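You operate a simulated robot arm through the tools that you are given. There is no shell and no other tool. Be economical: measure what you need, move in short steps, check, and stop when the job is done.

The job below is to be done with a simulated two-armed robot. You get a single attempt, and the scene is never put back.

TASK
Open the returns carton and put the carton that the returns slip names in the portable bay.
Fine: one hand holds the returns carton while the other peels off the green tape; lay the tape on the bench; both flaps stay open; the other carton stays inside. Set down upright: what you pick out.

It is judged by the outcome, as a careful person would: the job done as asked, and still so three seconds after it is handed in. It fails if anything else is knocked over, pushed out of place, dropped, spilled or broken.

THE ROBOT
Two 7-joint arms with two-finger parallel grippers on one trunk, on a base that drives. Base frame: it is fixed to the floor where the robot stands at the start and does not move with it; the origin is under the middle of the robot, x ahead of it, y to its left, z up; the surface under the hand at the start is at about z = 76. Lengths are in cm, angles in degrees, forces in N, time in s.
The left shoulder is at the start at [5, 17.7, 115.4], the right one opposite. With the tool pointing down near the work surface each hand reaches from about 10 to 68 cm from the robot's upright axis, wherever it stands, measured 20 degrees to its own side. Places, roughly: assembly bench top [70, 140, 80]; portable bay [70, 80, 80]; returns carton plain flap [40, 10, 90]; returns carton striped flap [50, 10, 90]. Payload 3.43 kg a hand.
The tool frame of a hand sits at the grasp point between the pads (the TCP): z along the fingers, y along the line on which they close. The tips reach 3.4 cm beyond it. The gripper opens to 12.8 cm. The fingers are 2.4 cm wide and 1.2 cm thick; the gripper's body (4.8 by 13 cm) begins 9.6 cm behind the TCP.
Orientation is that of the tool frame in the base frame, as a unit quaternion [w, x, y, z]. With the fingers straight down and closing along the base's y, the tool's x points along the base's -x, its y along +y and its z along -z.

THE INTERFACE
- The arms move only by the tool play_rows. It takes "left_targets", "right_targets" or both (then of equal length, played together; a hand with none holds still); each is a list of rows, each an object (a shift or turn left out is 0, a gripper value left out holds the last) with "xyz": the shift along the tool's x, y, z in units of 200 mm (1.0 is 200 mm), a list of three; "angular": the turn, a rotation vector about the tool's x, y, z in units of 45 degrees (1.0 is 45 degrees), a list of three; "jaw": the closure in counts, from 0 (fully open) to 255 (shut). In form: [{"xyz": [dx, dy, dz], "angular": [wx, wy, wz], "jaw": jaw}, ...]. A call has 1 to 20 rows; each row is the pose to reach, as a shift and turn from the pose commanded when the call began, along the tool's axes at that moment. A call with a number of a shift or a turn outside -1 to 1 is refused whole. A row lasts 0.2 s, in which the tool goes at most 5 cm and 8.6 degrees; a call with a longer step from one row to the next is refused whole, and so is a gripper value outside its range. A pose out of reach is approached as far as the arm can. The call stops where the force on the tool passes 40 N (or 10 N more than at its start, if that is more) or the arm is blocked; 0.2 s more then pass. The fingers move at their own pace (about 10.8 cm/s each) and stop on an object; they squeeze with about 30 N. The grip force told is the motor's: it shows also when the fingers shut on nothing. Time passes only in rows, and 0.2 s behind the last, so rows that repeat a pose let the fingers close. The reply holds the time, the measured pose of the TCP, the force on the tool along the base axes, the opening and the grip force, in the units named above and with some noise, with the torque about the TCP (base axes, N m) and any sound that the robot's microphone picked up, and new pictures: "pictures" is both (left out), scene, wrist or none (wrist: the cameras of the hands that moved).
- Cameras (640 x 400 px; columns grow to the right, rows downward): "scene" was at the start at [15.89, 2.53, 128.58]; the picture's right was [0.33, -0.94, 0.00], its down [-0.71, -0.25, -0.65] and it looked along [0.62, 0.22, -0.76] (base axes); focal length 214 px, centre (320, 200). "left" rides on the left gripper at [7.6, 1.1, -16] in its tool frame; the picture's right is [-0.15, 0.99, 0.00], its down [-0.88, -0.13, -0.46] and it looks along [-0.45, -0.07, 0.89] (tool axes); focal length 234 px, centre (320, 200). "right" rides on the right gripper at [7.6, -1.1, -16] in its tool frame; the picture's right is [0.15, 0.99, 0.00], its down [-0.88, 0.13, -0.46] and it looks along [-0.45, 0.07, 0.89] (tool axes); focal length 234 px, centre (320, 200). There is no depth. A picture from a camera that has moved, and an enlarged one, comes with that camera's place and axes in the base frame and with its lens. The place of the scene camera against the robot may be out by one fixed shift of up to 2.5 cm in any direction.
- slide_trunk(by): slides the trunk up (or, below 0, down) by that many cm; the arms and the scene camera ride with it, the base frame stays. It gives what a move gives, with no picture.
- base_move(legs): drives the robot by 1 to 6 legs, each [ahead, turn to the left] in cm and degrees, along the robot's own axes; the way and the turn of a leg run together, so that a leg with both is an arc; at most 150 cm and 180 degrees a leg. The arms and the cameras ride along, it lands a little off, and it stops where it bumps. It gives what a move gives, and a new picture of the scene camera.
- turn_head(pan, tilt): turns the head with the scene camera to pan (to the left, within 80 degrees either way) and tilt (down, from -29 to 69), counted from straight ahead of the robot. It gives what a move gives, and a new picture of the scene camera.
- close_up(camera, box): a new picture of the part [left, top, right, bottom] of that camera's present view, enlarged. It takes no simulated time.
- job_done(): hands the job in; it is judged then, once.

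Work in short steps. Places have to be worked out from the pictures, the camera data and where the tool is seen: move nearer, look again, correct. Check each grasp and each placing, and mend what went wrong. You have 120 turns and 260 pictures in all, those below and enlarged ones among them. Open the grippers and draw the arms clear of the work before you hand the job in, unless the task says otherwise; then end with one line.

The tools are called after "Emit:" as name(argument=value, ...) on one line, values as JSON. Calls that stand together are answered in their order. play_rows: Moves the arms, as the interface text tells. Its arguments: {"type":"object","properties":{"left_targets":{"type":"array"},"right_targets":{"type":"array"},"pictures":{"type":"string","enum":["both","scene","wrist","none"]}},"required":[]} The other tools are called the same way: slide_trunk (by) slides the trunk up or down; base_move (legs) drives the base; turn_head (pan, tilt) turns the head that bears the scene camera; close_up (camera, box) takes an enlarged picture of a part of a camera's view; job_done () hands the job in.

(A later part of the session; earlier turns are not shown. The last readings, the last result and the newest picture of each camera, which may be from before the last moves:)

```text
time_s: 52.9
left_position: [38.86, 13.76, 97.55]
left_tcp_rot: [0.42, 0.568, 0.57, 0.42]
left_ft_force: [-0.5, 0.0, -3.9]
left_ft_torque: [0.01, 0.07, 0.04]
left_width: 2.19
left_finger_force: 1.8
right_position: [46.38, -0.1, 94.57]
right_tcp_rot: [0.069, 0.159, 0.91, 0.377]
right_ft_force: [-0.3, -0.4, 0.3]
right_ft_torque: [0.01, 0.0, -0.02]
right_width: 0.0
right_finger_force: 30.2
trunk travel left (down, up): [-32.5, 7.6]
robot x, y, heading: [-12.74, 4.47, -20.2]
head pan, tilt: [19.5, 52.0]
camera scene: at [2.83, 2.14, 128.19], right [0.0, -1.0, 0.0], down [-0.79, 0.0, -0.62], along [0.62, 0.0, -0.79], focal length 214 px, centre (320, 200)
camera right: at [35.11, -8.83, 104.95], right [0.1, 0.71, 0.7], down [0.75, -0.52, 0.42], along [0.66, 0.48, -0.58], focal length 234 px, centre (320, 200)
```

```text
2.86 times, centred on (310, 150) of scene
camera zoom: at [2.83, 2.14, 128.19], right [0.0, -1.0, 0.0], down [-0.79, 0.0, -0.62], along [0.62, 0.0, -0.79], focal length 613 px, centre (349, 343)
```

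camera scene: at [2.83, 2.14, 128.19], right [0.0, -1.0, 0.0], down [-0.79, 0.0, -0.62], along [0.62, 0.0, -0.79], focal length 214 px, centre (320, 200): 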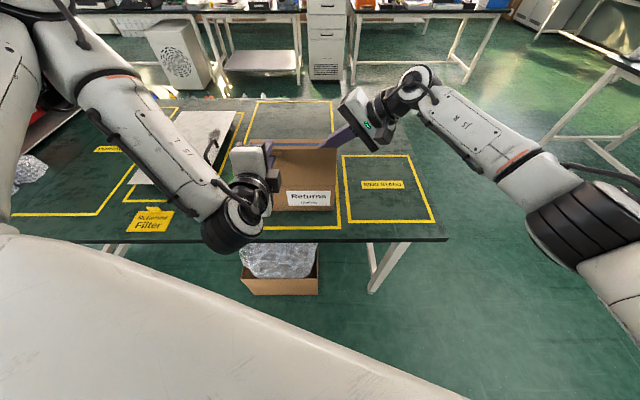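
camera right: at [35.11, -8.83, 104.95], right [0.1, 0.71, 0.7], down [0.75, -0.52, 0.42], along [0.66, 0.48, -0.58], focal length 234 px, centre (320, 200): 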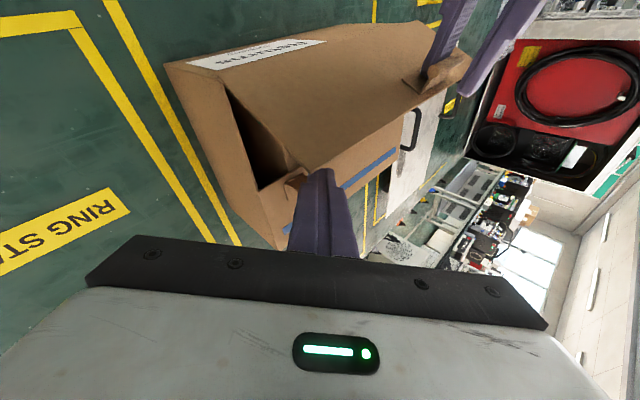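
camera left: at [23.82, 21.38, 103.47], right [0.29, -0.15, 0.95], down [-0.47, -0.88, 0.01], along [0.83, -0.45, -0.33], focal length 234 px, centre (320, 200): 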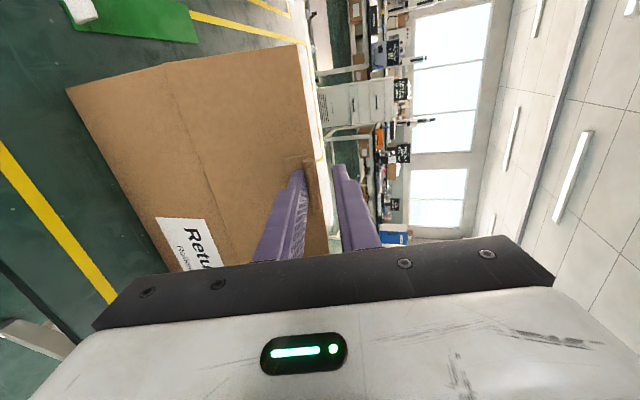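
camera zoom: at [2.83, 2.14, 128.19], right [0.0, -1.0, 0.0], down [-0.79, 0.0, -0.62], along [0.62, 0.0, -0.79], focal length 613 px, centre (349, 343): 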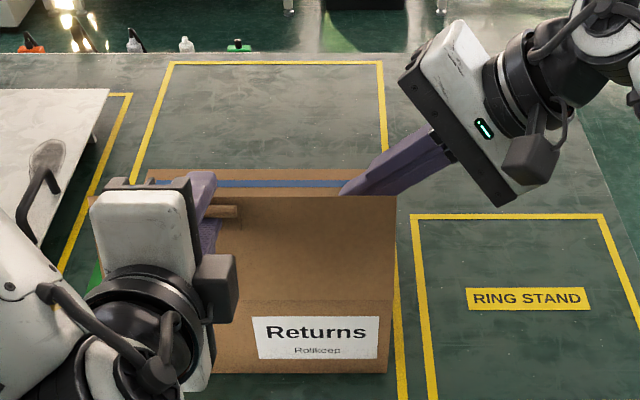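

The right fingertips are just behind the flap's edge. Lower slightly and sweep toward −x by 4 cm to take the flap over from the left hand.

Emit:
play_rows(right_targets=[{"xyz": [0.008, -0.01, 0.045]}, {"xyz": [0.017, -0.02, 0.087]}, {"xyz": [0.064, -0.032, 0.075]}, {"xyz": [0.111, -0.044, 0.063]}, {"xyz": [0.158, -0.056, 0.051]}, {"xyz": [0.205, -0.068, 0.039]}])

Emit:
close_up(camera="scene", box=[220, 80, 400, 220])

```text
time_s: 54.3
left_position: [38.72, 13.79, 97.57]
left_tcp_rot: [0.419, 0.568, 0.571, 0.42]
left_ft_force: [-2.3, 0.3, -4.6]
left_ft_torque: [0.06, 0.08, 0.01]
left_width: 2.27
left_finger_force: 2.1
right_position: [42.38, 0.76, 93.05]
right_tcp_rot: [0.067, 0.159, 0.91, 0.377]
right_ft_force: [2.5, -0.7, 1.0]
right_ft_torque: [0.0, 0.14, 0.08]
right_width: 0.01
right_finger_force: 30.1
trunk travel left (down, up): [-32.5, 7.6]
robot x, y, heading: [-12.9, 4.42, -19.9]
head pan, tilt: [19.5, 52.0]
camera scene: at [2.85, 2.14, 128.18], right [0.0, -1.0, 0.0], down [-0.79, 0.0, -0.62], along [0.62, 0.0, -0.79], focal length 214 px, centre (320, 200)
camera right: at [31.16, -7.97, 103.5], right [0.1, 0.71, 0.7], down [0.75, -0.52, 0.42], along [0.66, 0.48, -0.58], focal length 234 px, centre (320, 200)
```

scene: 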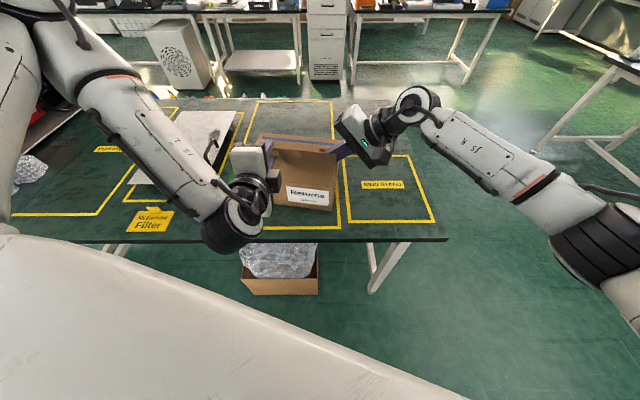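
right: 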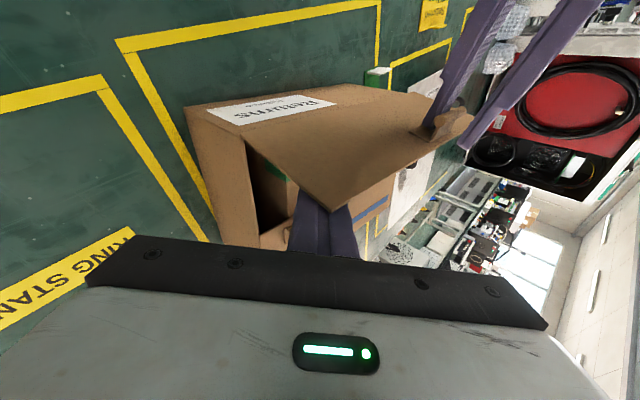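

```text
2.86 times, centred on (310, 150) of scene
camera zoom: at [2.85, 2.14, 128.18], right [0.0, -1.0, 0.0], down [-0.79, 0.0, -0.62], along [0.62, 0.0, -0.79], focal length 613 px, centre (349, 343)
```

zoom: 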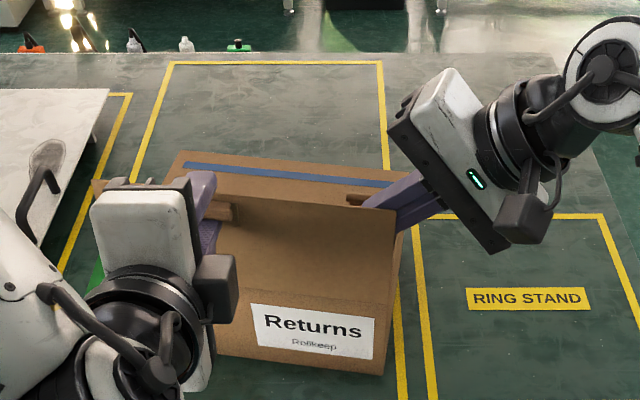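

The carton twisted a little as the left fingers resist. I open the left jaw and slide it off the handle sideways (+y).

Emit:
play_rows(left_targets=[{"jaw": 170}, {"jaw": 170}, {"xyz": [0.1, 0, 0]}, {"xyz": [0.25, 0, 0]}, {"xyz": [0.4, 0, 0]}, {"xyz": [0.6, 0, 0]}])

Emit:
close_up(camera="scene", box=[220, 80, 400, 220])

```text
time_s: 55.7
left_position: [41.3, 25.48, 95.69]
left_tcp_rot: [0.421, 0.567, 0.57, 0.421]
left_ft_force: [0.1, 0.1, -0.1]
left_ft_torque: [0.01, 0.0, -0.01]
left_width: 4.27
left_finger_force: 0.0
left hand out of reach, approached as far as the arm can: row 3, 4, 5, 6
right_position: [42.43, 0.95, 93.2]
right_tcp_rot: [0.068, 0.158, 0.91, 0.377]
right_ft_force: [0.2, -0.3, 0.5]
right_ft_torque: [-0.02, 0.0, 0.02]
right_width: 0.0
right_finger_force: 29.7
trunk travel left (down, up): [-32.5, 7.6]
robot x, y, heading: [-13.03, 4.73, -19.9]
head pan, tilt: [19.5, 52.0]
camera scene: at [2.76, 2.21, 128.2], right [0.0, -1.0, 0.0], down [-0.79, 0.0, -0.62], along [0.62, 0.0, -0.79], focal length 214 px, centre (320, 200)
camera left: at [26.39, 33.1, 101.44], right [0.29, -0.14, 0.95], down [-0.47, -0.88, 0.01], along [0.83, -0.45, -0.32], focal length 234 px, centre (320, 200)
```

scene: 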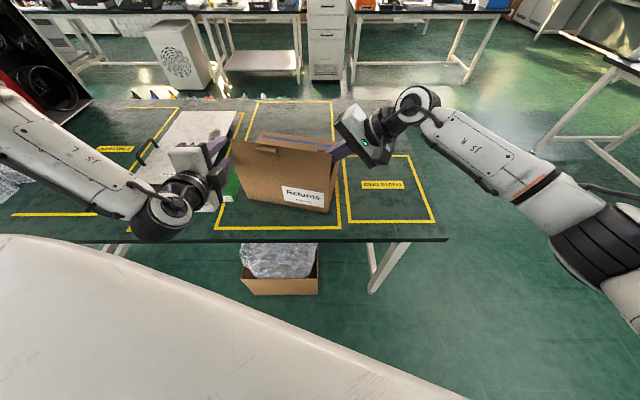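
left: 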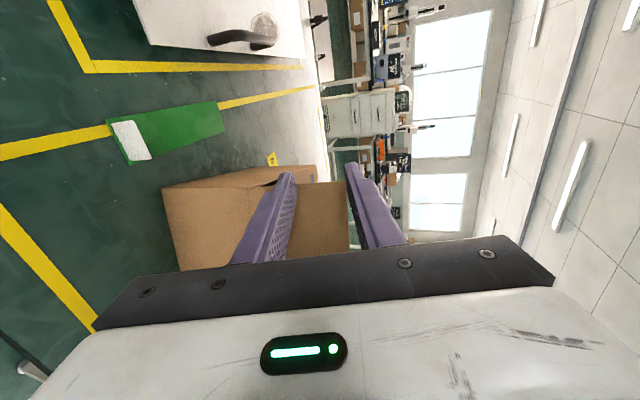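

```text
2.86 times, centred on (310, 150) of scene
camera zoom: at [2.76, 2.21, 128.2], right [0.0, -1.0, 0.0], down [-0.79, 0.0, -0.62], along [0.62, 0.0, -0.79], focal length 613 px, centre (349, 343)
```

zoom: 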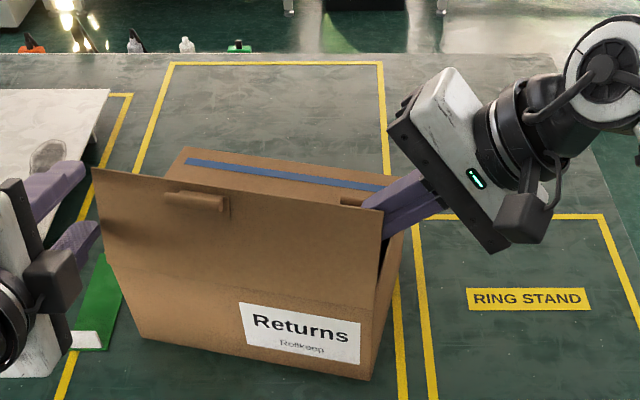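

The flap now rests on the right fingers. I continue the sweep 6 cm to carry it past vertical.

Emit:
play_rows(right_targets=[{"xyz": [0.047, -0.012, -0.012]}, {"xyz": [0.094, -0.024, -0.024]}, {"xyz": [0.141, -0.036, -0.036]}, {"xyz": [0.188, -0.048, -0.048]}, {"xyz": [0.235, -0.06, -0.06]}, {"xyz": [0.282, -0.072, -0.072]}], pictures="scene")

Emit:
close_up(camera="scene", box=[220, 80, 400, 220])

```text
time_s: 57.1
left_position: [41.24, 25.4, 95.67]
left_tcp_rot: [0.42, 0.567, 0.57, 0.421]
left_ft_force: [-2.0, 0.6, 0.7]
left_ft_torque: [0.02, -0.05, -0.02]
left_width: 4.29
left_finger_force: 0.6
right_position: [36.17, 0.87, 92.97]
right_tcp_rot: [0.068, 0.158, 0.91, 0.377]
right_ft_force: [1.8, -1.8, 0.1]
right_ft_torque: [0.02, 0.04, 0.02]
right_width: 0.02
right_finger_force: 30.2
trunk travel left (down, up): [-32.5, 7.6]
robot x, y, heading: [-12.97, 4.79, -20.2]
head pan, tilt: [19.5, 52.0]
camera scene: at [2.8, 2.13, 128.19], right [-0.01, -1.0, 0.0], down [-0.79, 0.0, -0.62], along [0.62, 0.0, -0.79], focal length 214 px, centre (320, 200)
```

scene: 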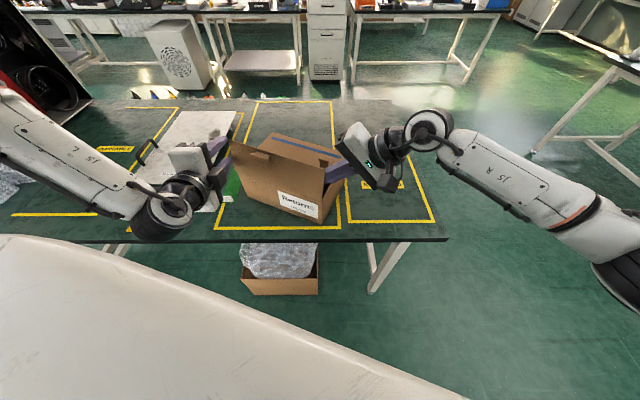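

```text
2.86 times, centred on (310, 150) of scene
camera zoom: at [2.8, 2.13, 128.19], right [-0.01, -1.0, 0.0], down [-0.79, 0.0, -0.62], along [0.62, 0.0, -0.79], focal length 613 px, centre (349, 343)
```

zoom: 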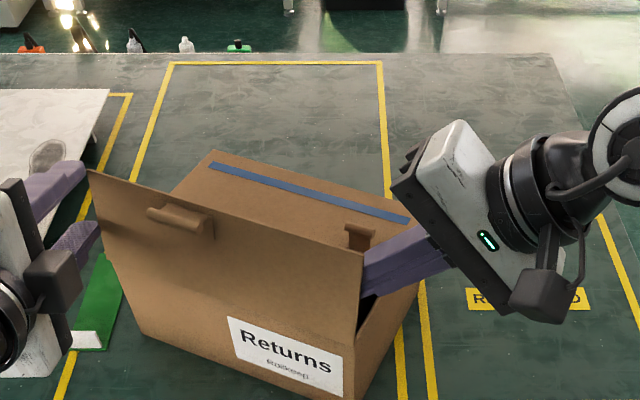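

The left fingertips are blocking the flap's left corner, so the carton turns. I move the left hand away to +y.

Emit:
play_rows(left_targets=[{"xyz": [0.1, 0, 0]}, {"xyz": [0.2, 0, 0]}, {"xyz": [0.3, 0, 0]}, {"xyz": [0.45, 0, 0]}, {"xyz": [0.6, 0, 0]}], pictures="scene")

Emit:
close_up(camera="scene", box=[160, 80, 400, 240])

Emit:
close_up(camera="right", box=[80, 0, 560, 300])

```text
time_s: 58.3
left_position: [41.48, 37.64, 95.88]
left_tcp_rot: [0.42, 0.566, 0.57, 0.421]
left_ft_force: [0.4, 0.1, -0.2]
left_ft_torque: [0.02, 0.0, 0.0]
left_width: 4.25
left_finger_force: 0.0
right_position: [36.23, 0.89, 93.04]
right_tcp_rot: [0.067, 0.159, 0.91, 0.377]
right_ft_force: [-0.3, -0.4, 0.2]
right_ft_torque: [0.03, -0.01, -0.03]
right_width: 0.0
right_finger_force: 30.3
trunk travel left (down, up): [-32.5, 7.6]
robot x, y, heading: [-12.4, 4.74, -19.9]
head pan, tilt: [19.5, 52.0]
camera scene: at [2.79, 2.15, 128.19], right [0.0, -1.0, 0.0], down [-0.79, 0.0, -0.62], along [0.62, 0.0, -0.79], focal length 214 px, centre (320, 200)
```

scene: 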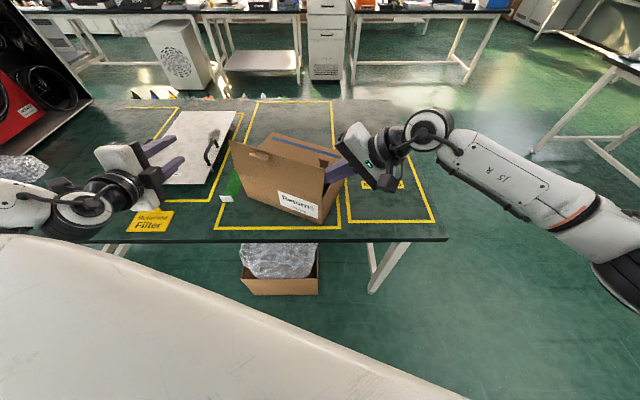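

```text
2.50 times, centred on (280, 160) of scene
camera zoom: at [2.79, 2.15, 128.19], right [0.0, -1.0, 0.0], down [-0.79, 0.0, -0.62], along [0.62, 0.0, -0.79], focal length 536 px, centre (420, 300)
```

zoom: 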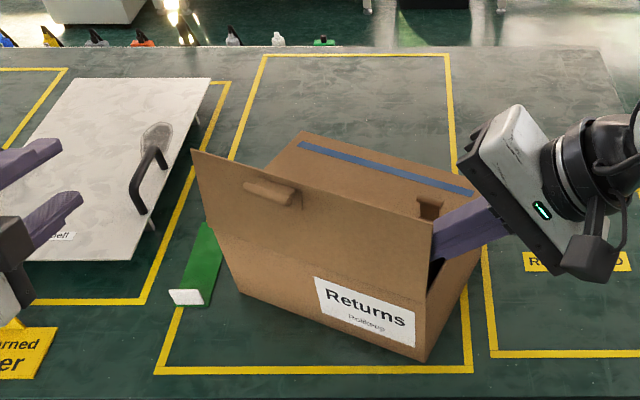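

```text
1.33 times, centred on (320, 150) of right
camera zoom: at [24.87, -7.91, 103.46], right [0.1, 0.71, 0.7], down [0.75, -0.52, 0.42], along [0.66, 0.48, -0.58], focal length 312 px, centre (320, 267)
```

zoom: 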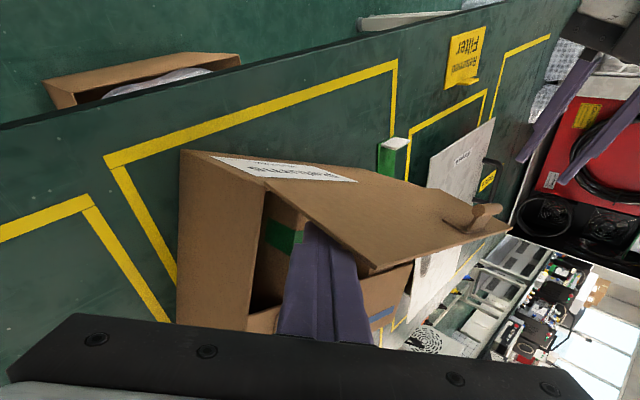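

Right fingers remain behind the flap. I raise them for better leverage and push along the carton's own axis.

Emit:
play_rows(right_targets=[{"xyz": [0, 0.045, -0.045]}, {"xyz": [0.0, 0.089, -0.089]}, {"xyz": [0.05, 0.089, -0.089]}, {"xyz": [0.1, 0.089, -0.089]}, {"xyz": [0.15, 0.089, -0.089]}, {"xyz": [0.2, 0.089, -0.089]}, {"xyz": [0.25, 0.089, -0.089]}], pictures="scene")

Emit:
close_up(camera="scene", box=[160, 80, 400, 240])

Emit:
close_up(camera="right", box=[80, 0, 560, 300])

```text
time_s: 59.9
left_position: [41.61, 37.67, 95.97]
left_tcp_rot: [0.419, 0.568, 0.57, 0.421]
left_ft_force: [0.4, -1.2, 0.6]
left_ft_torque: [0.02, -0.04, 0.04]
left_width: 4.28
left_finger_force: 0.0
right_position: [31.63, 2.46, 95.5]
right_tcp_rot: [0.067, 0.158, 0.91, 0.377]
right_ft_force: [0.9, -0.7, -0.3]
right_ft_torque: [0.01, -0.01, -0.03]
right_width: 0.0
right_finger_force: 29.8
trunk travel left (down, up): [-32.5, 7.6]
robot x, y, heading: [-12.45, 4.82, -19.5]
head pan, tilt: [19.5, 52.0]
camera scene: at [2.82, 2.13, 128.19], right [-0.01, -1.0, 0.0], down [-0.79, 0.0, -0.62], along [0.62, 0.0, -0.79], focal length 214 px, centre (320, 200)
```

scene: 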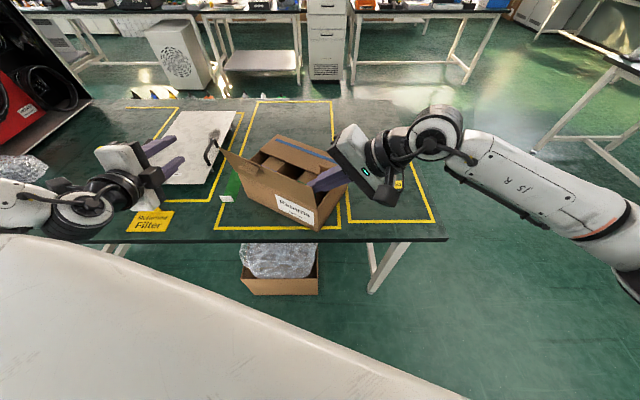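

```text
2.50 times, centred on (280, 160) of scene
camera zoom: at [2.82, 2.13, 128.19], right [-0.01, -1.0, 0.0], down [-0.79, 0.0, -0.62], along [0.62, 0.0, -0.79], focal length 536 px, centre (420, 300)
```

zoom: 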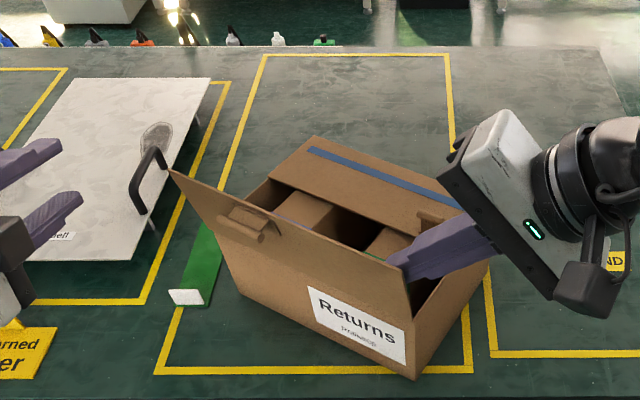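

```text
1.33 times, centred on (320, 150) of right
camera zoom: at [20.4, -6.28, 105.92], right [0.1, 0.71, 0.7], down [0.75, -0.52, 0.42], along [0.66, 0.48, -0.58], focal length 312 px, centre (320, 267)
```

zoom: 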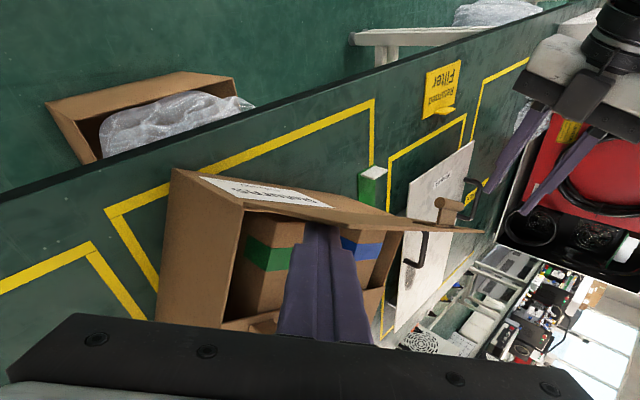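

The flap is now about vertical and leaning out. Push 5 cm more.

Emit:
play_rows(right_targets=[{"xyz": [0.05, 0, 0]}, {"xyz": [0.1, 0, 0]}, {"xyz": [0.15, 0, 0]}, {"xyz": [0.2, 0, 0]}, {"xyz": [0.25, 0, 0]}, {"xyz": [0.25, 0, 0]}], pictures="scene")

Emit:
close_up(camera="scene", box=[160, 80, 400, 240])

```text
time_s: 61.3
left_position: [41.48, 37.58, 95.84]
left_tcp_rot: [0.421, 0.568, 0.568, 0.421]
left_ft_force: [0.1, 0.7, 0.6]
left_ft_torque: [0.01, -0.01, -0.01]
left_width: 4.28
left_finger_force: 0.1
right_position: [27.21, 4.37, 95.6]
right_tcp_rot: [0.068, 0.159, 0.91, 0.377]
right_ft_force: [1.8, 0.7, 0.0]
right_ft_torque: [0.01, -0.06, -0.02]
right_width: 0.0
right_finger_force: 29.5
trunk travel left (down, up): [-32.5, 7.6]
robot x, y, heading: [-13.01, 4.46, -19.9]
head pan, tilt: [19.5, 52.0]
camera scene: at [2.82, 2.13, 128.19], right [-0.01, -1.0, 0.0], down [-0.79, 0.0, -0.62], along [0.62, 0.0, -0.79], focal length 214 px, centre (320, 200)
```

scene: 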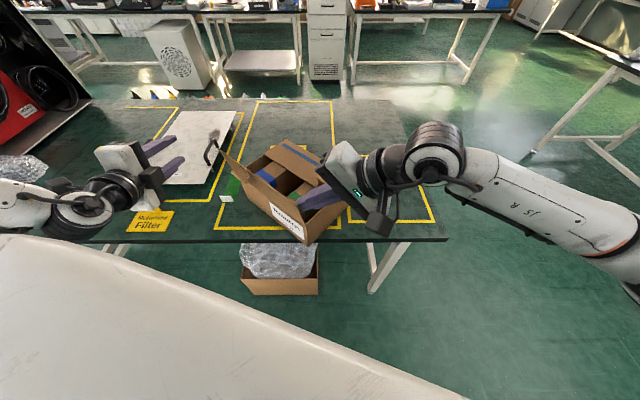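

```text
2.50 times, centred on (280, 160) of scene
camera zoom: at [2.82, 2.13, 128.19], right [-0.01, -1.0, 0.0], down [-0.79, 0.0, -0.62], along [0.62, 0.0, -0.79], focal length 536 px, centre (420, 300)
```

zoom: 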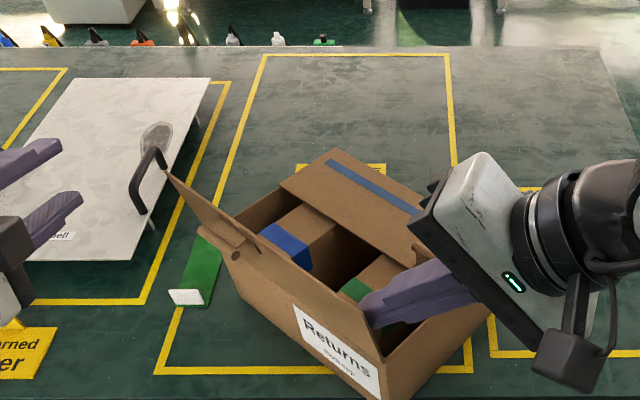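

The flap is well past vertical but the carton has turned ~35° with a corner nearing the bench edge. I stop, ease the fingers back 3 cm and see if the flap stays.

Emit:
play_rows(right_targets=[{"xyz": [-0.05, 0, 0]}, {"xyz": [-0.1, 0, 0]}, {"xyz": [-0.15, 0, 0]}, {"xyz": [-0.15, 0, 0]}, {"xyz": [-0.15, 0, 0]}], pictures="both")

Emit:
close_up(camera="scene", box=[160, 80, 400, 240])

```text
time_s: 62.5
left_position: [41.55, 37.53, 95.87]
left_tcp_rot: [0.42, 0.567, 0.569, 0.422]
left_ft_force: [0.7, 0.3, 0.3]
left_ft_torque: [0.02, 0.0, 0.04]
left_width: 4.27
left_finger_force: 0.0
right_position: [29.97, 3.22, 95.65]
right_tcp_rot: [0.069, 0.158, 0.91, 0.378]
right_ft_force: [-0.4, 0.0, -0.1]
right_ft_torque: [0.01, 0.01, 0.0]
right_width: 0.02
right_finger_force: 30.1
trunk travel left (down, up): [-32.5, 7.6]
robot x, y, heading: [-12.71, 4.61, -19.6]
head pan, tilt: [19.5, 52.0]
camera scene: at [2.81, 2.13, 128.19], right [0.0, -1.0, 0.0], down [-0.79, 0.0, -0.62], along [0.62, 0.0, -0.79], focal length 214 px, centre (320, 200)
camera right: at [18.54, -5.53, 106.08], right [0.1, 0.71, 0.7], down [0.75, -0.52, 0.42], along [0.66, 0.48, -0.58], focal length 234 px, centre (320, 200)
```

scene: 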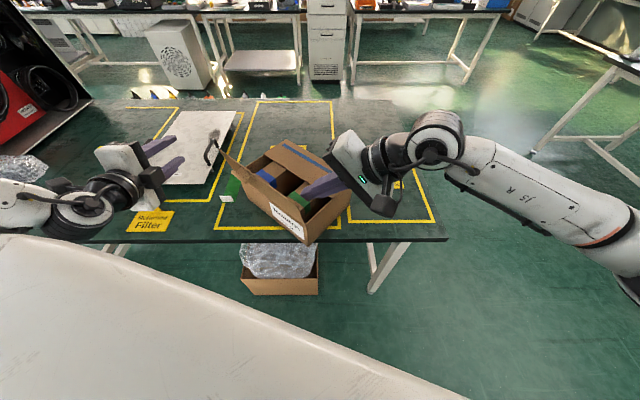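
right: 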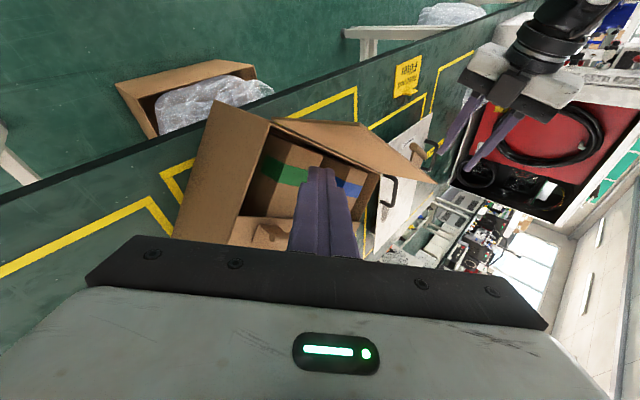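

```text
2.50 times, centred on (280, 160) of scene
camera zoom: at [2.81, 2.13, 128.19], right [0.0, -1.0, 0.0], down [-0.79, 0.0, -0.62], along [0.62, 0.0, -0.79], focal length 536 px, centre (420, 300)
```

zoom: 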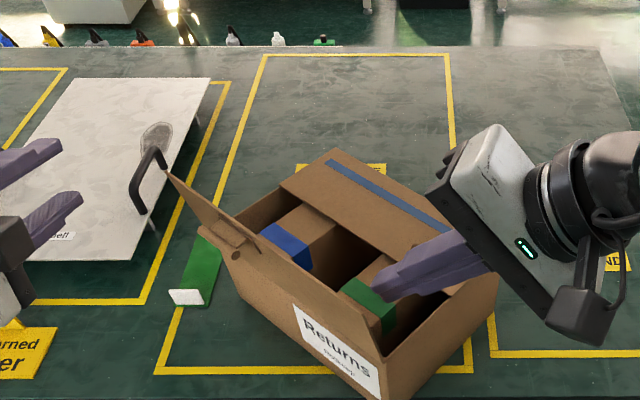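

The flap stays open by itself. Closer look at the inside and the striped flap.

Emit:
close_up(camera="scene", box=[210, 130, 350, 250])

Emit:
close_up(camera="right", box=[170, 80, 450, 260])

```text
3.33 times, centred on (280, 190) of scene
camera zoom: at [2.81, 2.13, 128.19], right [0.0, -1.0, 0.0], down [-0.79, 0.0, -0.62], along [0.62, 0.0, -0.79], focal length 715 px, centre (453, 233)
```

zoom: 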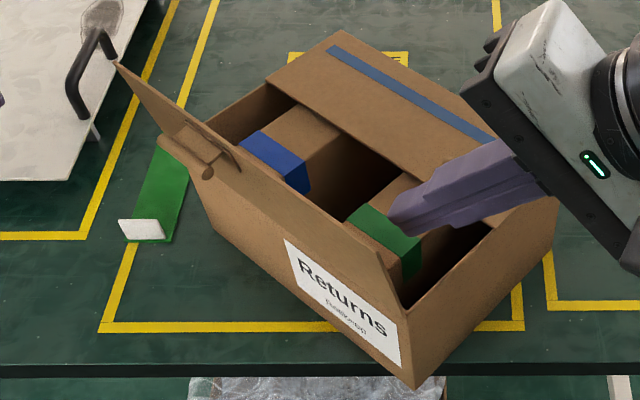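

```text
2.22 times, centred on (310, 170) of right
camera zoom: at [18.54, -5.53, 106.08], right [0.1, 0.71, 0.7], down [0.75, -0.52, 0.42], along [0.66, 0.48, -0.58], focal length 520 px, centre (342, 267)
```

zoom: 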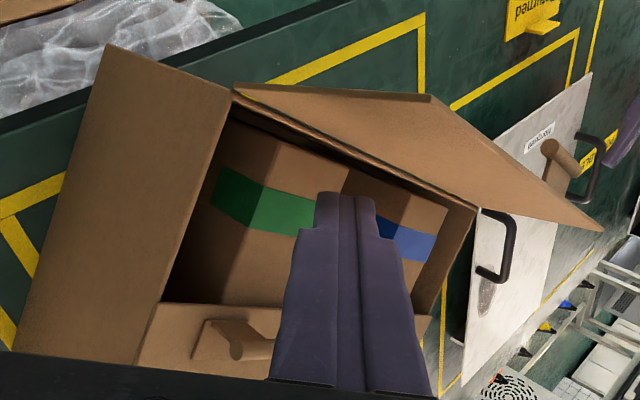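

Both inner cartons carry only colour bands so far. The carton has turned ~40° with a corner over the bench edge, so I'll grip its right wall with the right hand and turn it back. First untilt the right hand above it.

Emit:
play_rows(right_targets=[{"xyz": [0, 0.05, -0.06], "angular": [0.17, 0, 0]}, {"xyz": [0, 0.1, -0.12], "angular": [0.34, 0, 0]}, {"xyz": [0, 0.12, -0.15], "angular": [0.5, 0, 0]}, {"xyz": [0, 0.14, -0.16], "angular": [0.67, 0, 0]}, {"xyz": [0, 0.15, -0.17], "angular": [0.84, 0, 0]}, {"xyz": [0, 0.15, -0.17], "angular": [1, 0, 0], "jaw": 160}], pictures="none")

Emit:
play_rows(right_targets=[{"angular": [0, 0, 0.16]}, {"angular": [0, 0, 0.32]}, {"angular": [0, 0, 0.47]}, {"angular": [0, 0, 0.47]}], pictures="both")

Emit:
close_up(camera="right", box=[160, 60, 520, 280])

```text
time_s: 63.9
left_position: [41.37, 37.71, 95.89]
left_tcp_rot: [0.42, 0.568, 0.569, 0.421]
left_ft_force: [-0.7, -0.7, -0.3]
left_ft_torque: [-0.02, -0.01, -0.03]
left_width: 4.28
left_finger_force: 0.1
right_position: [29.66, 2.96, 100.08]
right_tcp_rot: [0.003, 0.172, 0.985, 0.0]
right_ft_force: [-0.8, -0.3, 0.4]
right_ft_torque: [0.0, 0.0, -0.02]
right_width: 4.76
right_finger_force: 0.0
trunk travel left (down, up): [-32.5, 7.6]
robot x, y, heading: [-12.67, 4.98, -19.8]
head pan, tilt: [19.5, 52.0]
```

```text
time_s: 64.9
left_position: [41.51, 37.62, 95.91]
left_tcp_rot: [0.42, 0.568, 0.569, 0.421]
left_ft_force: [0.1, 0.4, -0.2]
left_ft_torque: [-0.04, -0.02, 0.01]
left_width: 4.27
left_finger_force: 0.0
right_position: [29.69, 3.1, 99.97]
right_tcp_rot: [0.001, 0.351, 0.936, 0.001]
right_ft_force: [0.7, 0.0, 0.2]
right_ft_torque: [0.01, 0.0, -0.02]
right_width: 4.79
right_finger_force: 0.1
trunk travel left (down, up): [-32.5, 7.6]
robot x, y, heading: [-13.3, 4.62, -19.7]
head pan, tilt: [19.5, 52.0]
camera scene: at [2.81, 2.13, 128.19], right [-0.01, -1.0, 0.0], down [-0.79, 0.0, -0.62], along [0.62, 0.0, -0.79], focal length 214 px, centre (320, 200)
camera right: at [23.16, 7.21, 116.05], right [0.54, 0.84, 0.0], down [0.75, -0.48, 0.46], along [0.39, -0.25, -0.89], focal length 234 px, centre (320, 200)
```

scene: 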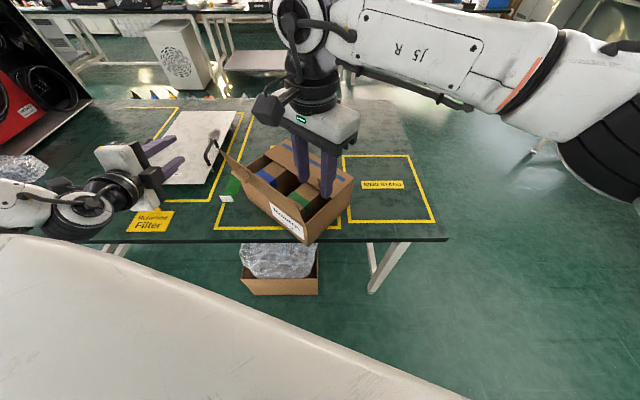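
right: 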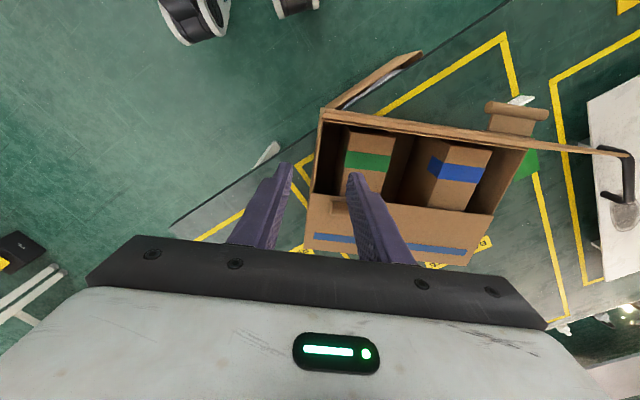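

```text
1.78 times, centred on (340, 170) of right
camera zoom: at [23.16, 7.21, 116.05], right [0.54, 0.84, 0.0], down [0.75, -0.48, 0.46], along [0.39, -0.25, -0.89], focal length 416 px, centre (284, 253)
```

zoom: 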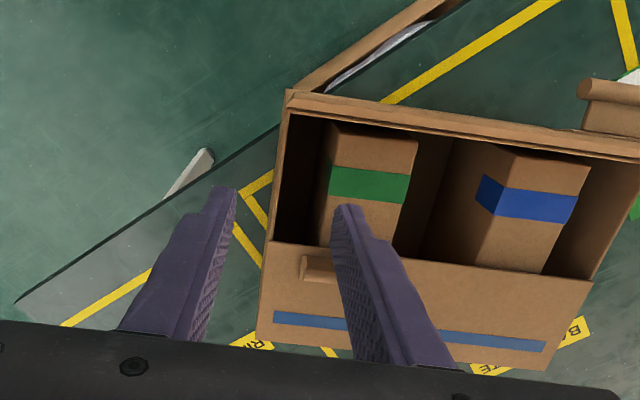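

Clear view: the right wall's near half runs from (25.9, 5.7) to (34, −1.2), and the hand is aligned with it. I narrow the jaw and descend to straddle the wall.

Emit:
play_rows(right_targets=[{"xyz": [0, -0.025, 0.1], "jaw": 195}, {"xyz": [0, -0.025, 0.25]}, {"xyz": [0, -0.025, 0.35]}, {"xyz": [0, -0.025, 0.42]}, {"xyz": [0, -0.025, 0.42]}], pictures="wrist")

Emit:
close_up(camera="right", box=[160, 60, 520, 280])

```text
time_s: 66.1
left_position: [41.52, 37.55, 95.89]
left_tcp_rot: [0.42, 0.568, 0.57, 0.421]
left_ft_force: [0.6, 1.3, 0.2]
left_ft_torque: [-0.01, 0.0, 0.01]
left_width: 4.26
left_finger_force: 0.0
right_position: [29.51, 2.42, 91.56]
right_tcp_rot: [0.002, 0.349, 0.937, 0.001]
right_ft_force: [0.6, -0.3, 0.0]
right_ft_torque: [0.04, 0.02, -0.01]
right_width: 3.0
right_finger_force: 0.0
trunk travel left (down, up): [-32.5, 7.6]
robot x, y, heading: [-12.81, 4.78, -20.0]
head pan, tilt: [19.5, 52.0]
camera right: at [22.98, 6.51, 107.44], right [0.54, 0.84, 0.0], down [0.75, -0.48, 0.46], along [0.39, -0.24, -0.89], focal length 234 px, centre (320, 200)
```

right: 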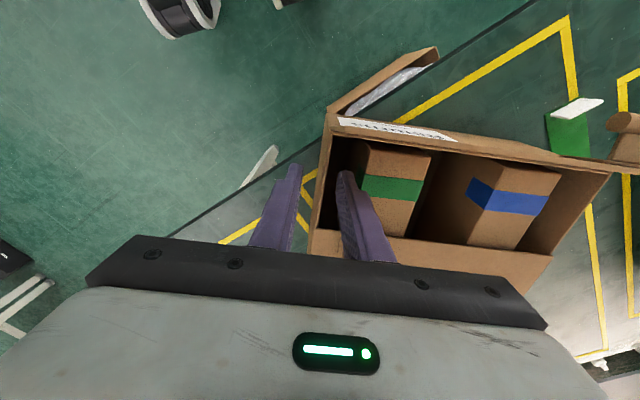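

```text
1.78 times, centred on (340, 170) of right
camera zoom: at [22.98, 6.51, 107.44], right [0.54, 0.84, 0.0], down [0.75, -0.48, 0.46], along [0.39, -0.24, -0.89], focal length 416 px, centre (284, 253)
```

zoom: 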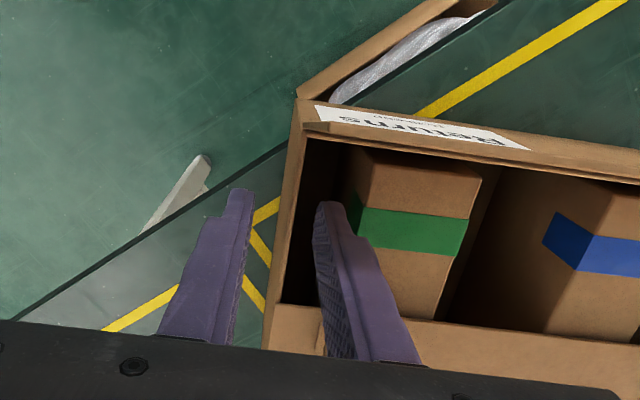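

The wall is between the fingers. I descend 2.8 cm more and close.

Emit:
play_rows(right_targets=[{"xyz": [0, 0.005, 0.05]}, {"xyz": [0, 0.005, 0.1]}, {"xyz": [0, 0.005, 0.14]}, {"xyz": [0, 0.005, 0.14], "jaw": 255}, {"xyz": [0, 0.005, 0.14], "jaw": 255}, {"xyz": [0, 0.005, 0.14], "jaw": 255}], pictures="wrist")

```text
time_s: 67.5
left_position: [41.51, 37.52, 95.87]
left_tcp_rot: [0.419, 0.567, 0.571, 0.421]
left_ft_force: [-0.5, 0.1, -0.8]
left_ft_torque: [-0.02, 0.0, 0.02]
left_width: 4.22
left_finger_force: 0.0
right_position: [29.36, 2.65, 88.82]
right_tcp_rot: [0.003, 0.349, 0.937, 0.001]
right_ft_force: [1.4, 1.2, 0.1]
right_ft_torque: [-0.13, -0.09, 0.34]
right_width: 0.27
right_finger_force: 31.1
trunk travel left (down, up): [-32.5, 7.6]
robot x, y, heading: [-12.82, 4.22, -19.9]
head pan, tilt: [19.5, 52.0]
camera right: at [22.88, 6.8, 104.79], right [0.54, 0.84, 0.0], down [0.75, -0.48, 0.46], along [0.39, -0.25, -0.89], focal length 234 px, centre (320, 200)
```

right: 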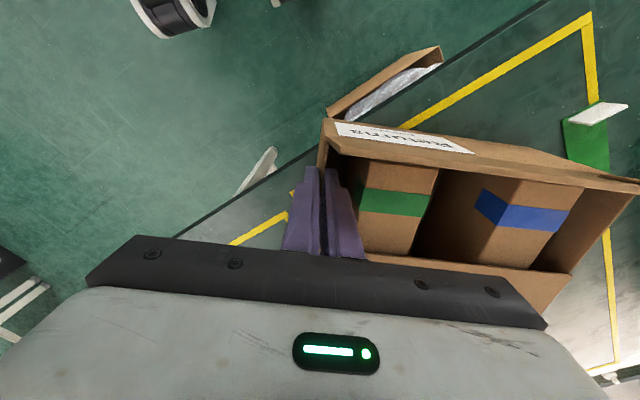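

The wall is gripped. Driving the base forward 13.5 cm along its heading slides the carton by about (12.7, −4.6), then I'll rotate it by hand.

Emit:
base_move(legs=[[13.5, 0]])

```text
time_s: 68.8
left_position: [54.06, 33.01, 95.83]
left_tcp_rot: [0.42, 0.568, 0.569, 0.421]
left_ft_force: [0.2, 0.2, -0.1]
left_ft_torque: [-0.02, 0.0, -0.03]
left_width: 4.29
left_finger_force: 0.1
right_position: [41.87, -1.94, 88.87]
right_tcp_rot: [0.002, 0.352, 0.936, 0.001]
right_ft_force: [2.3, -1.3, 0.2]
right_ft_torque: [0.15, 0.32, -0.2]
right_width: 0.28
right_finger_force: 29.9
trunk travel left (down, up): [-32.5, 7.6]
robot x, y, heading: [-0.28, 0.27, -20.1]
head pan, tilt: [19.5, 52.0]
camera scene: at [15.34, -2.44, 128.19], right [-0.01, -1.0, 0.0], down [-0.79, 0.01, -0.62], along [0.62, 0.0, -0.79], focal length 214 px, centre (320, 200)
```

scene: 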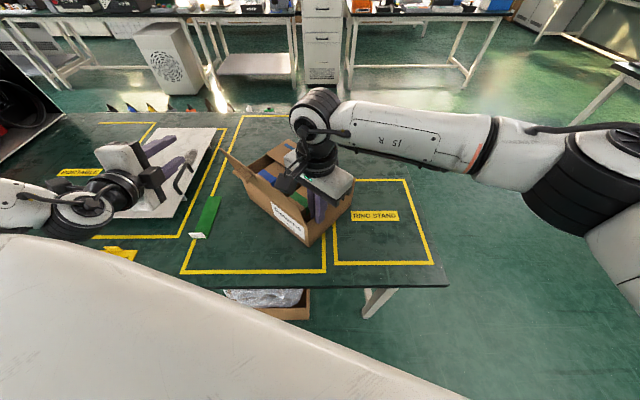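

Emit:
play_rows(right_targets=[{"xyz": [-0.015, 0.013, 0], "angular": [0, 0, -0.15]}, {"xyz": [-0.03, 0.026, 0], "angular": [0, 0, -0.3]}, {"xyz": [-0.045, 0.04, 0], "angular": [0, 0, -0.45]}, {"xyz": [-0.06, 0.053, 0], "angular": [0, 0, -0.6]}, {"xyz": [-0.075, 0.066, 0], "angular": [0, 0, -0.75]}, {"xyz": [-0.09, 0.079, 0], "angular": [0, 0, -0.889]}, {"xyz": [-0.09, 0.079, 0], "angular": [0, 0, -0.889]}], pictures="both")

Emit:
close_up(camera="scene", box=[160, 110, 360, 270])

```text
time_s: 70.4
left_position: [54.06, 33.05, 95.87]
left_tcp_rot: [0.42, 0.568, 0.569, 0.421]
left_ft_force: [0.0, 0.3, -0.4]
left_ft_torque: [0.02, 0.01, 0.01]
left_width: 4.26
left_finger_force: 0.0
right_position: [44.3, -1.95, 88.91]
right_tcp_rot: [0.003, 0.01, 1.0, 0.0]
right_ft_force: [-1.9, 1.1, 4.9]
right_ft_torque: [0.03, 0.26, -0.43]
right_width: 0.3
right_finger_force: 29.8
trunk travel left (down, up): [-32.5, 7.6]
robot x, y, heading: [-0.04, 0.24, -20.0]
head pan, tilt: [19.5, 52.0]
camera scene: at [15.27, -2.4, 128.2], right [-0.01, -1.0, 0.0], down [-0.79, 0.01, -0.62], along [0.62, 0.0, -0.79], focal length 214 px, centre (320, 200)
camera right: at [36.58, -2.88, 104.78], right [-0.13, 0.99, 0.0], down [0.88, 0.11, 0.46], along [0.46, 0.06, -0.89], focal length 234 px, centre (320, 200)
```

scene: 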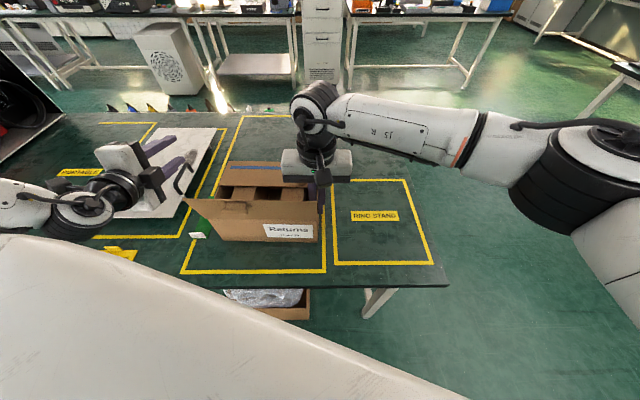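
right: 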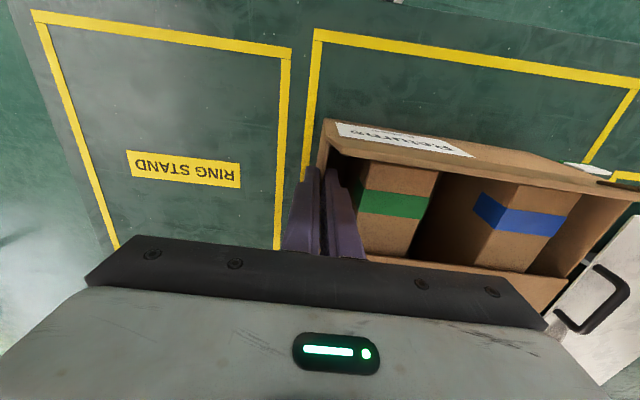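

```text
2.50 times, centred on (260, 190) of scene
camera zoom: at [15.27, -2.4, 128.2], right [-0.01, -1.0, 0.0], down [-0.79, 0.01, -0.62], along [0.62, 0.0, -0.79], focal length 536 px, centre (470, 225)
```

zoom: 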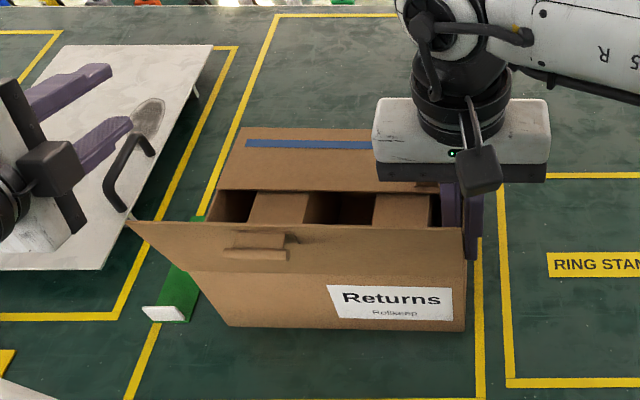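

The carton is back in its place and held by the right hand. Next I reorient the left hand to point straight down (three rotation steps) well clear of the work.

Emit:
play_rows(left_targets=[{"xyz": [0, 0.05, -0.1], "angular": [0.083, 0.083, -0.114]}, {"xyz": [0, 0.1, -0.2], "angular": [0.166, 0.166, -0.228]}, {"xyz": [0, 0.15, -0.3], "angular": [0.248, 0.248, -0.341]}, {"xyz": [0, 0.2, -0.4], "angular": [0.331, 0.331, -0.455]}, {"xyz": [0, 0.256, -0.5], "angular": [0.414, 0.414, -0.569], "jaw": 255}], pictures="none")

Emit:
play_rows(left_targets=[{"angular": [0.083, 0.083, -0.114]}, {"angular": [0.166, 0.166, -0.228]}, {"angular": [0.248, 0.248, -0.341]}, {"angular": [0.331, 0.331, -0.455]}, {"angular": [0.414, 0.414, -0.569]}], pictures="none")

Emit:
play_rows(left_targets=[{"angular": [0.083, 0.083, -0.114]}, {"angular": [0.166, 0.166, -0.228]}, {"angular": [0.248, 0.248, -0.341]}, {"angular": [0.331, 0.331, -0.455]}, {"angular": [0.414, 0.414, -0.569]}])

```text
time_s: 71.6
left_position: [50.73, 35.31, 105.11]
left_tcp_rot: [0.31, 0.414, 0.799, 0.306]
left_ft_force: [-0.3, 0.1, -0.2]
left_ft_torque: [-0.03, -0.02, -0.05]
left_width: 0.0
left_finger_force: 29.8
left hand out of reach, approached as far as the arm can: row 2, 3, 4, 5
right_position: [44.28, -1.97, 88.83]
right_tcp_rot: [0.003, 0.011, 1.0, -0.001]
right_ft_force: [-4.5, -1.8, 8.9]
right_ft_torque: [0.1, -0.53, -0.3]
right_width: 0.26
right_finger_force: 29.9
trunk travel left (down, up): [-32.5, 7.6]
robot x, y, heading: [-0.28, 0.23, -20.0]
head pan, tilt: [19.5, 52.0]
```

```text
time_s: 72.8
left_position: [51.21, 35.28, 105.2]
left_tcp_rot: [0.167, 0.218, 0.948, 0.161]
left_ft_force: [-0.2, 0.3, 1.0]
left_ft_torque: [0.0, -0.01, 0.01]
left_width: 0.0
left_finger_force: 30.5
right_position: [44.21, -1.91, 88.93]
right_tcp_rot: [0.003, 0.01, 1.0, 0.0]
right_ft_force: [0.8, -1.5, 7.4]
right_ft_torque: [-0.02, 0.18, -0.31]
right_width: 0.28
right_finger_force: 29.8
trunk travel left (down, up): [-32.5, 7.6]
robot x, y, heading: [-0.27, 0.2, -19.9]
head pan, tilt: [19.5, 52.0]
```

```text
time_s: 74.0
left_position: [51.17, 35.25, 105.03]
left_tcp_rot: [0.007, -0.002, 1.0, -0.001]
left_ft_force: [0.7, -0.4, 0.2]
left_ft_torque: [-0.02, 0.02, -0.03]
left_width: 0.0
left_finger_force: 30.1
right_position: [44.2, -1.92, 88.94]
right_tcp_rot: [0.003, 0.01, 1.0, 0.0]
right_ft_force: [1.8, -1.0, 8.3]
right_ft_torque: [-0.06, 0.12, -0.24]
right_width: 0.26
right_finger_force: 29.7
trunk travel left (down, up): [-32.5, 7.6]
robot x, y, heading: [-0.31, 0.24, -20.0]
head pan, tilt: [19.5, 52.0]
camera scene: at [15.25, -2.42, 128.2], right [-0.01, -1.0, 0.0], down [-0.79, 0.01, -0.62], along [0.62, 0.0, -0.79], focal length 214 px, centre (320, 200)
camera left: at [43.46, 36.44, 121.12], right [0.14, 0.99, 0.0], down [0.87, -0.13, 0.47], along [0.46, -0.07, -0.88], focal length 234 px, centre (320, 200)
```

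scene: 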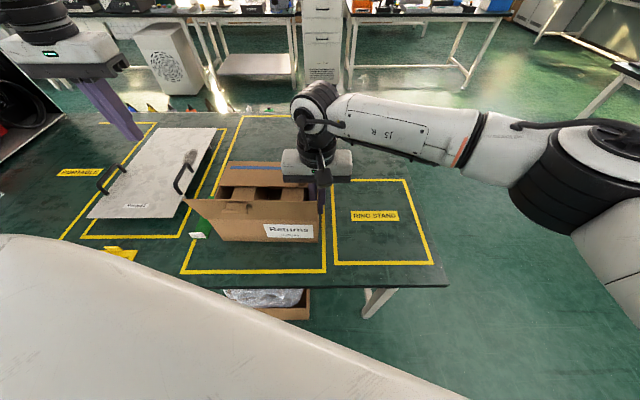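
left: 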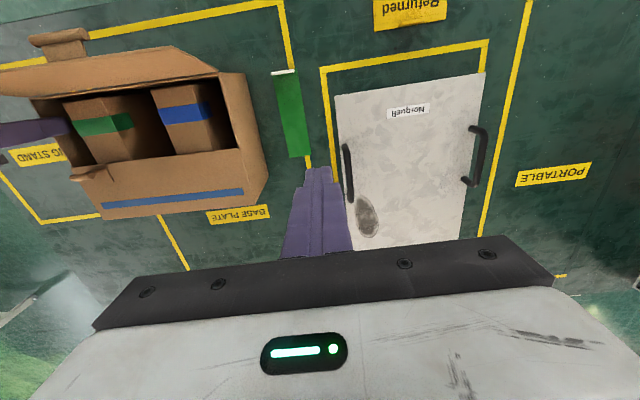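

Left hand is neutral now. I bring it inside behind the near flap and push that flap further open while the right holds the carton.

Emit:
play_rows(left_targets=[{"xyz": [0.06, -0.19, 0]}, {"xyz": [0.12, -0.38, 0]}, {"xyz": [0.18, -0.57, 0]}, {"xyz": [0.24, -0.76, 0.03]}, {"xyz": [0.335, -0.95, 0.1]}, {"xyz": [0.335, -0.95, 0.25]}, {"xyz": [0.335, -0.95, 0.42]}, {"xyz": [0.335, -0.95, 0.42]}], pictures="wrist")

Emit:
close_up(camera="left", box=[120, 40, 520, 290])

```text
time_s: 75.8
left_position: [44.8, 16.23, 96.65]
left_tcp_rot: [0.008, 0.0, 1.0, 0.0]
left_ft_force: [-0.3, 0.0, 0.0]
left_ft_torque: [-0.01, 0.0, 0.03]
left_width: 0.0
left_finger_force: 29.5
right_position: [44.28, -1.96, 88.87]
right_tcp_rot: [0.003, 0.011, 1.0, 0.0]
right_ft_force: [1.4, -0.3, 8.1]
right_ft_torque: [-0.04, 0.0, -0.28]
right_width: 0.27
right_finger_force: 30.3
trunk travel left (down, up): [-32.5, 7.6]
robot x, y, heading: [-0.38, 0.14, -20.0]
head pan, tilt: [19.5, 52.0]
camera left: at [37.05, 17.43, 112.62], right [0.14, 0.99, 0.0], down [0.87, -0.13, 0.47], along [0.47, -0.07, -0.88], focal length 234 px, centre (320, 200)
```

left: 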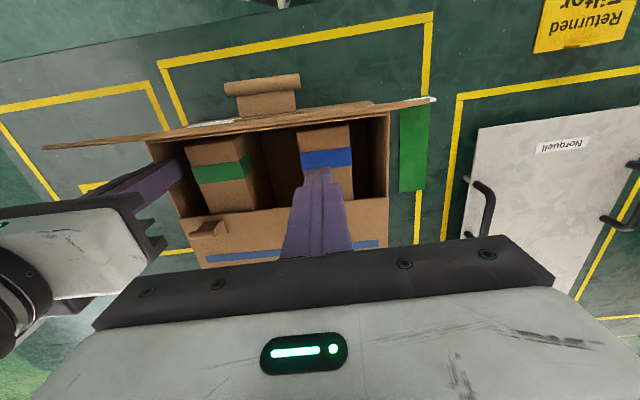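

```text
1.60 times, centred on (320, 165) of left
camera zoom: at [37.05, 17.43, 112.62], right [0.14, 0.99, 0.0], down [0.87, -0.13, 0.47], along [0.47, -0.07, -0.88], focal length 375 px, centre (320, 256)
```

zoom: 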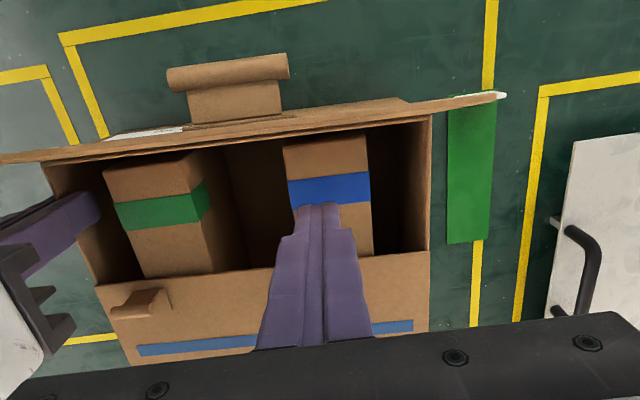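

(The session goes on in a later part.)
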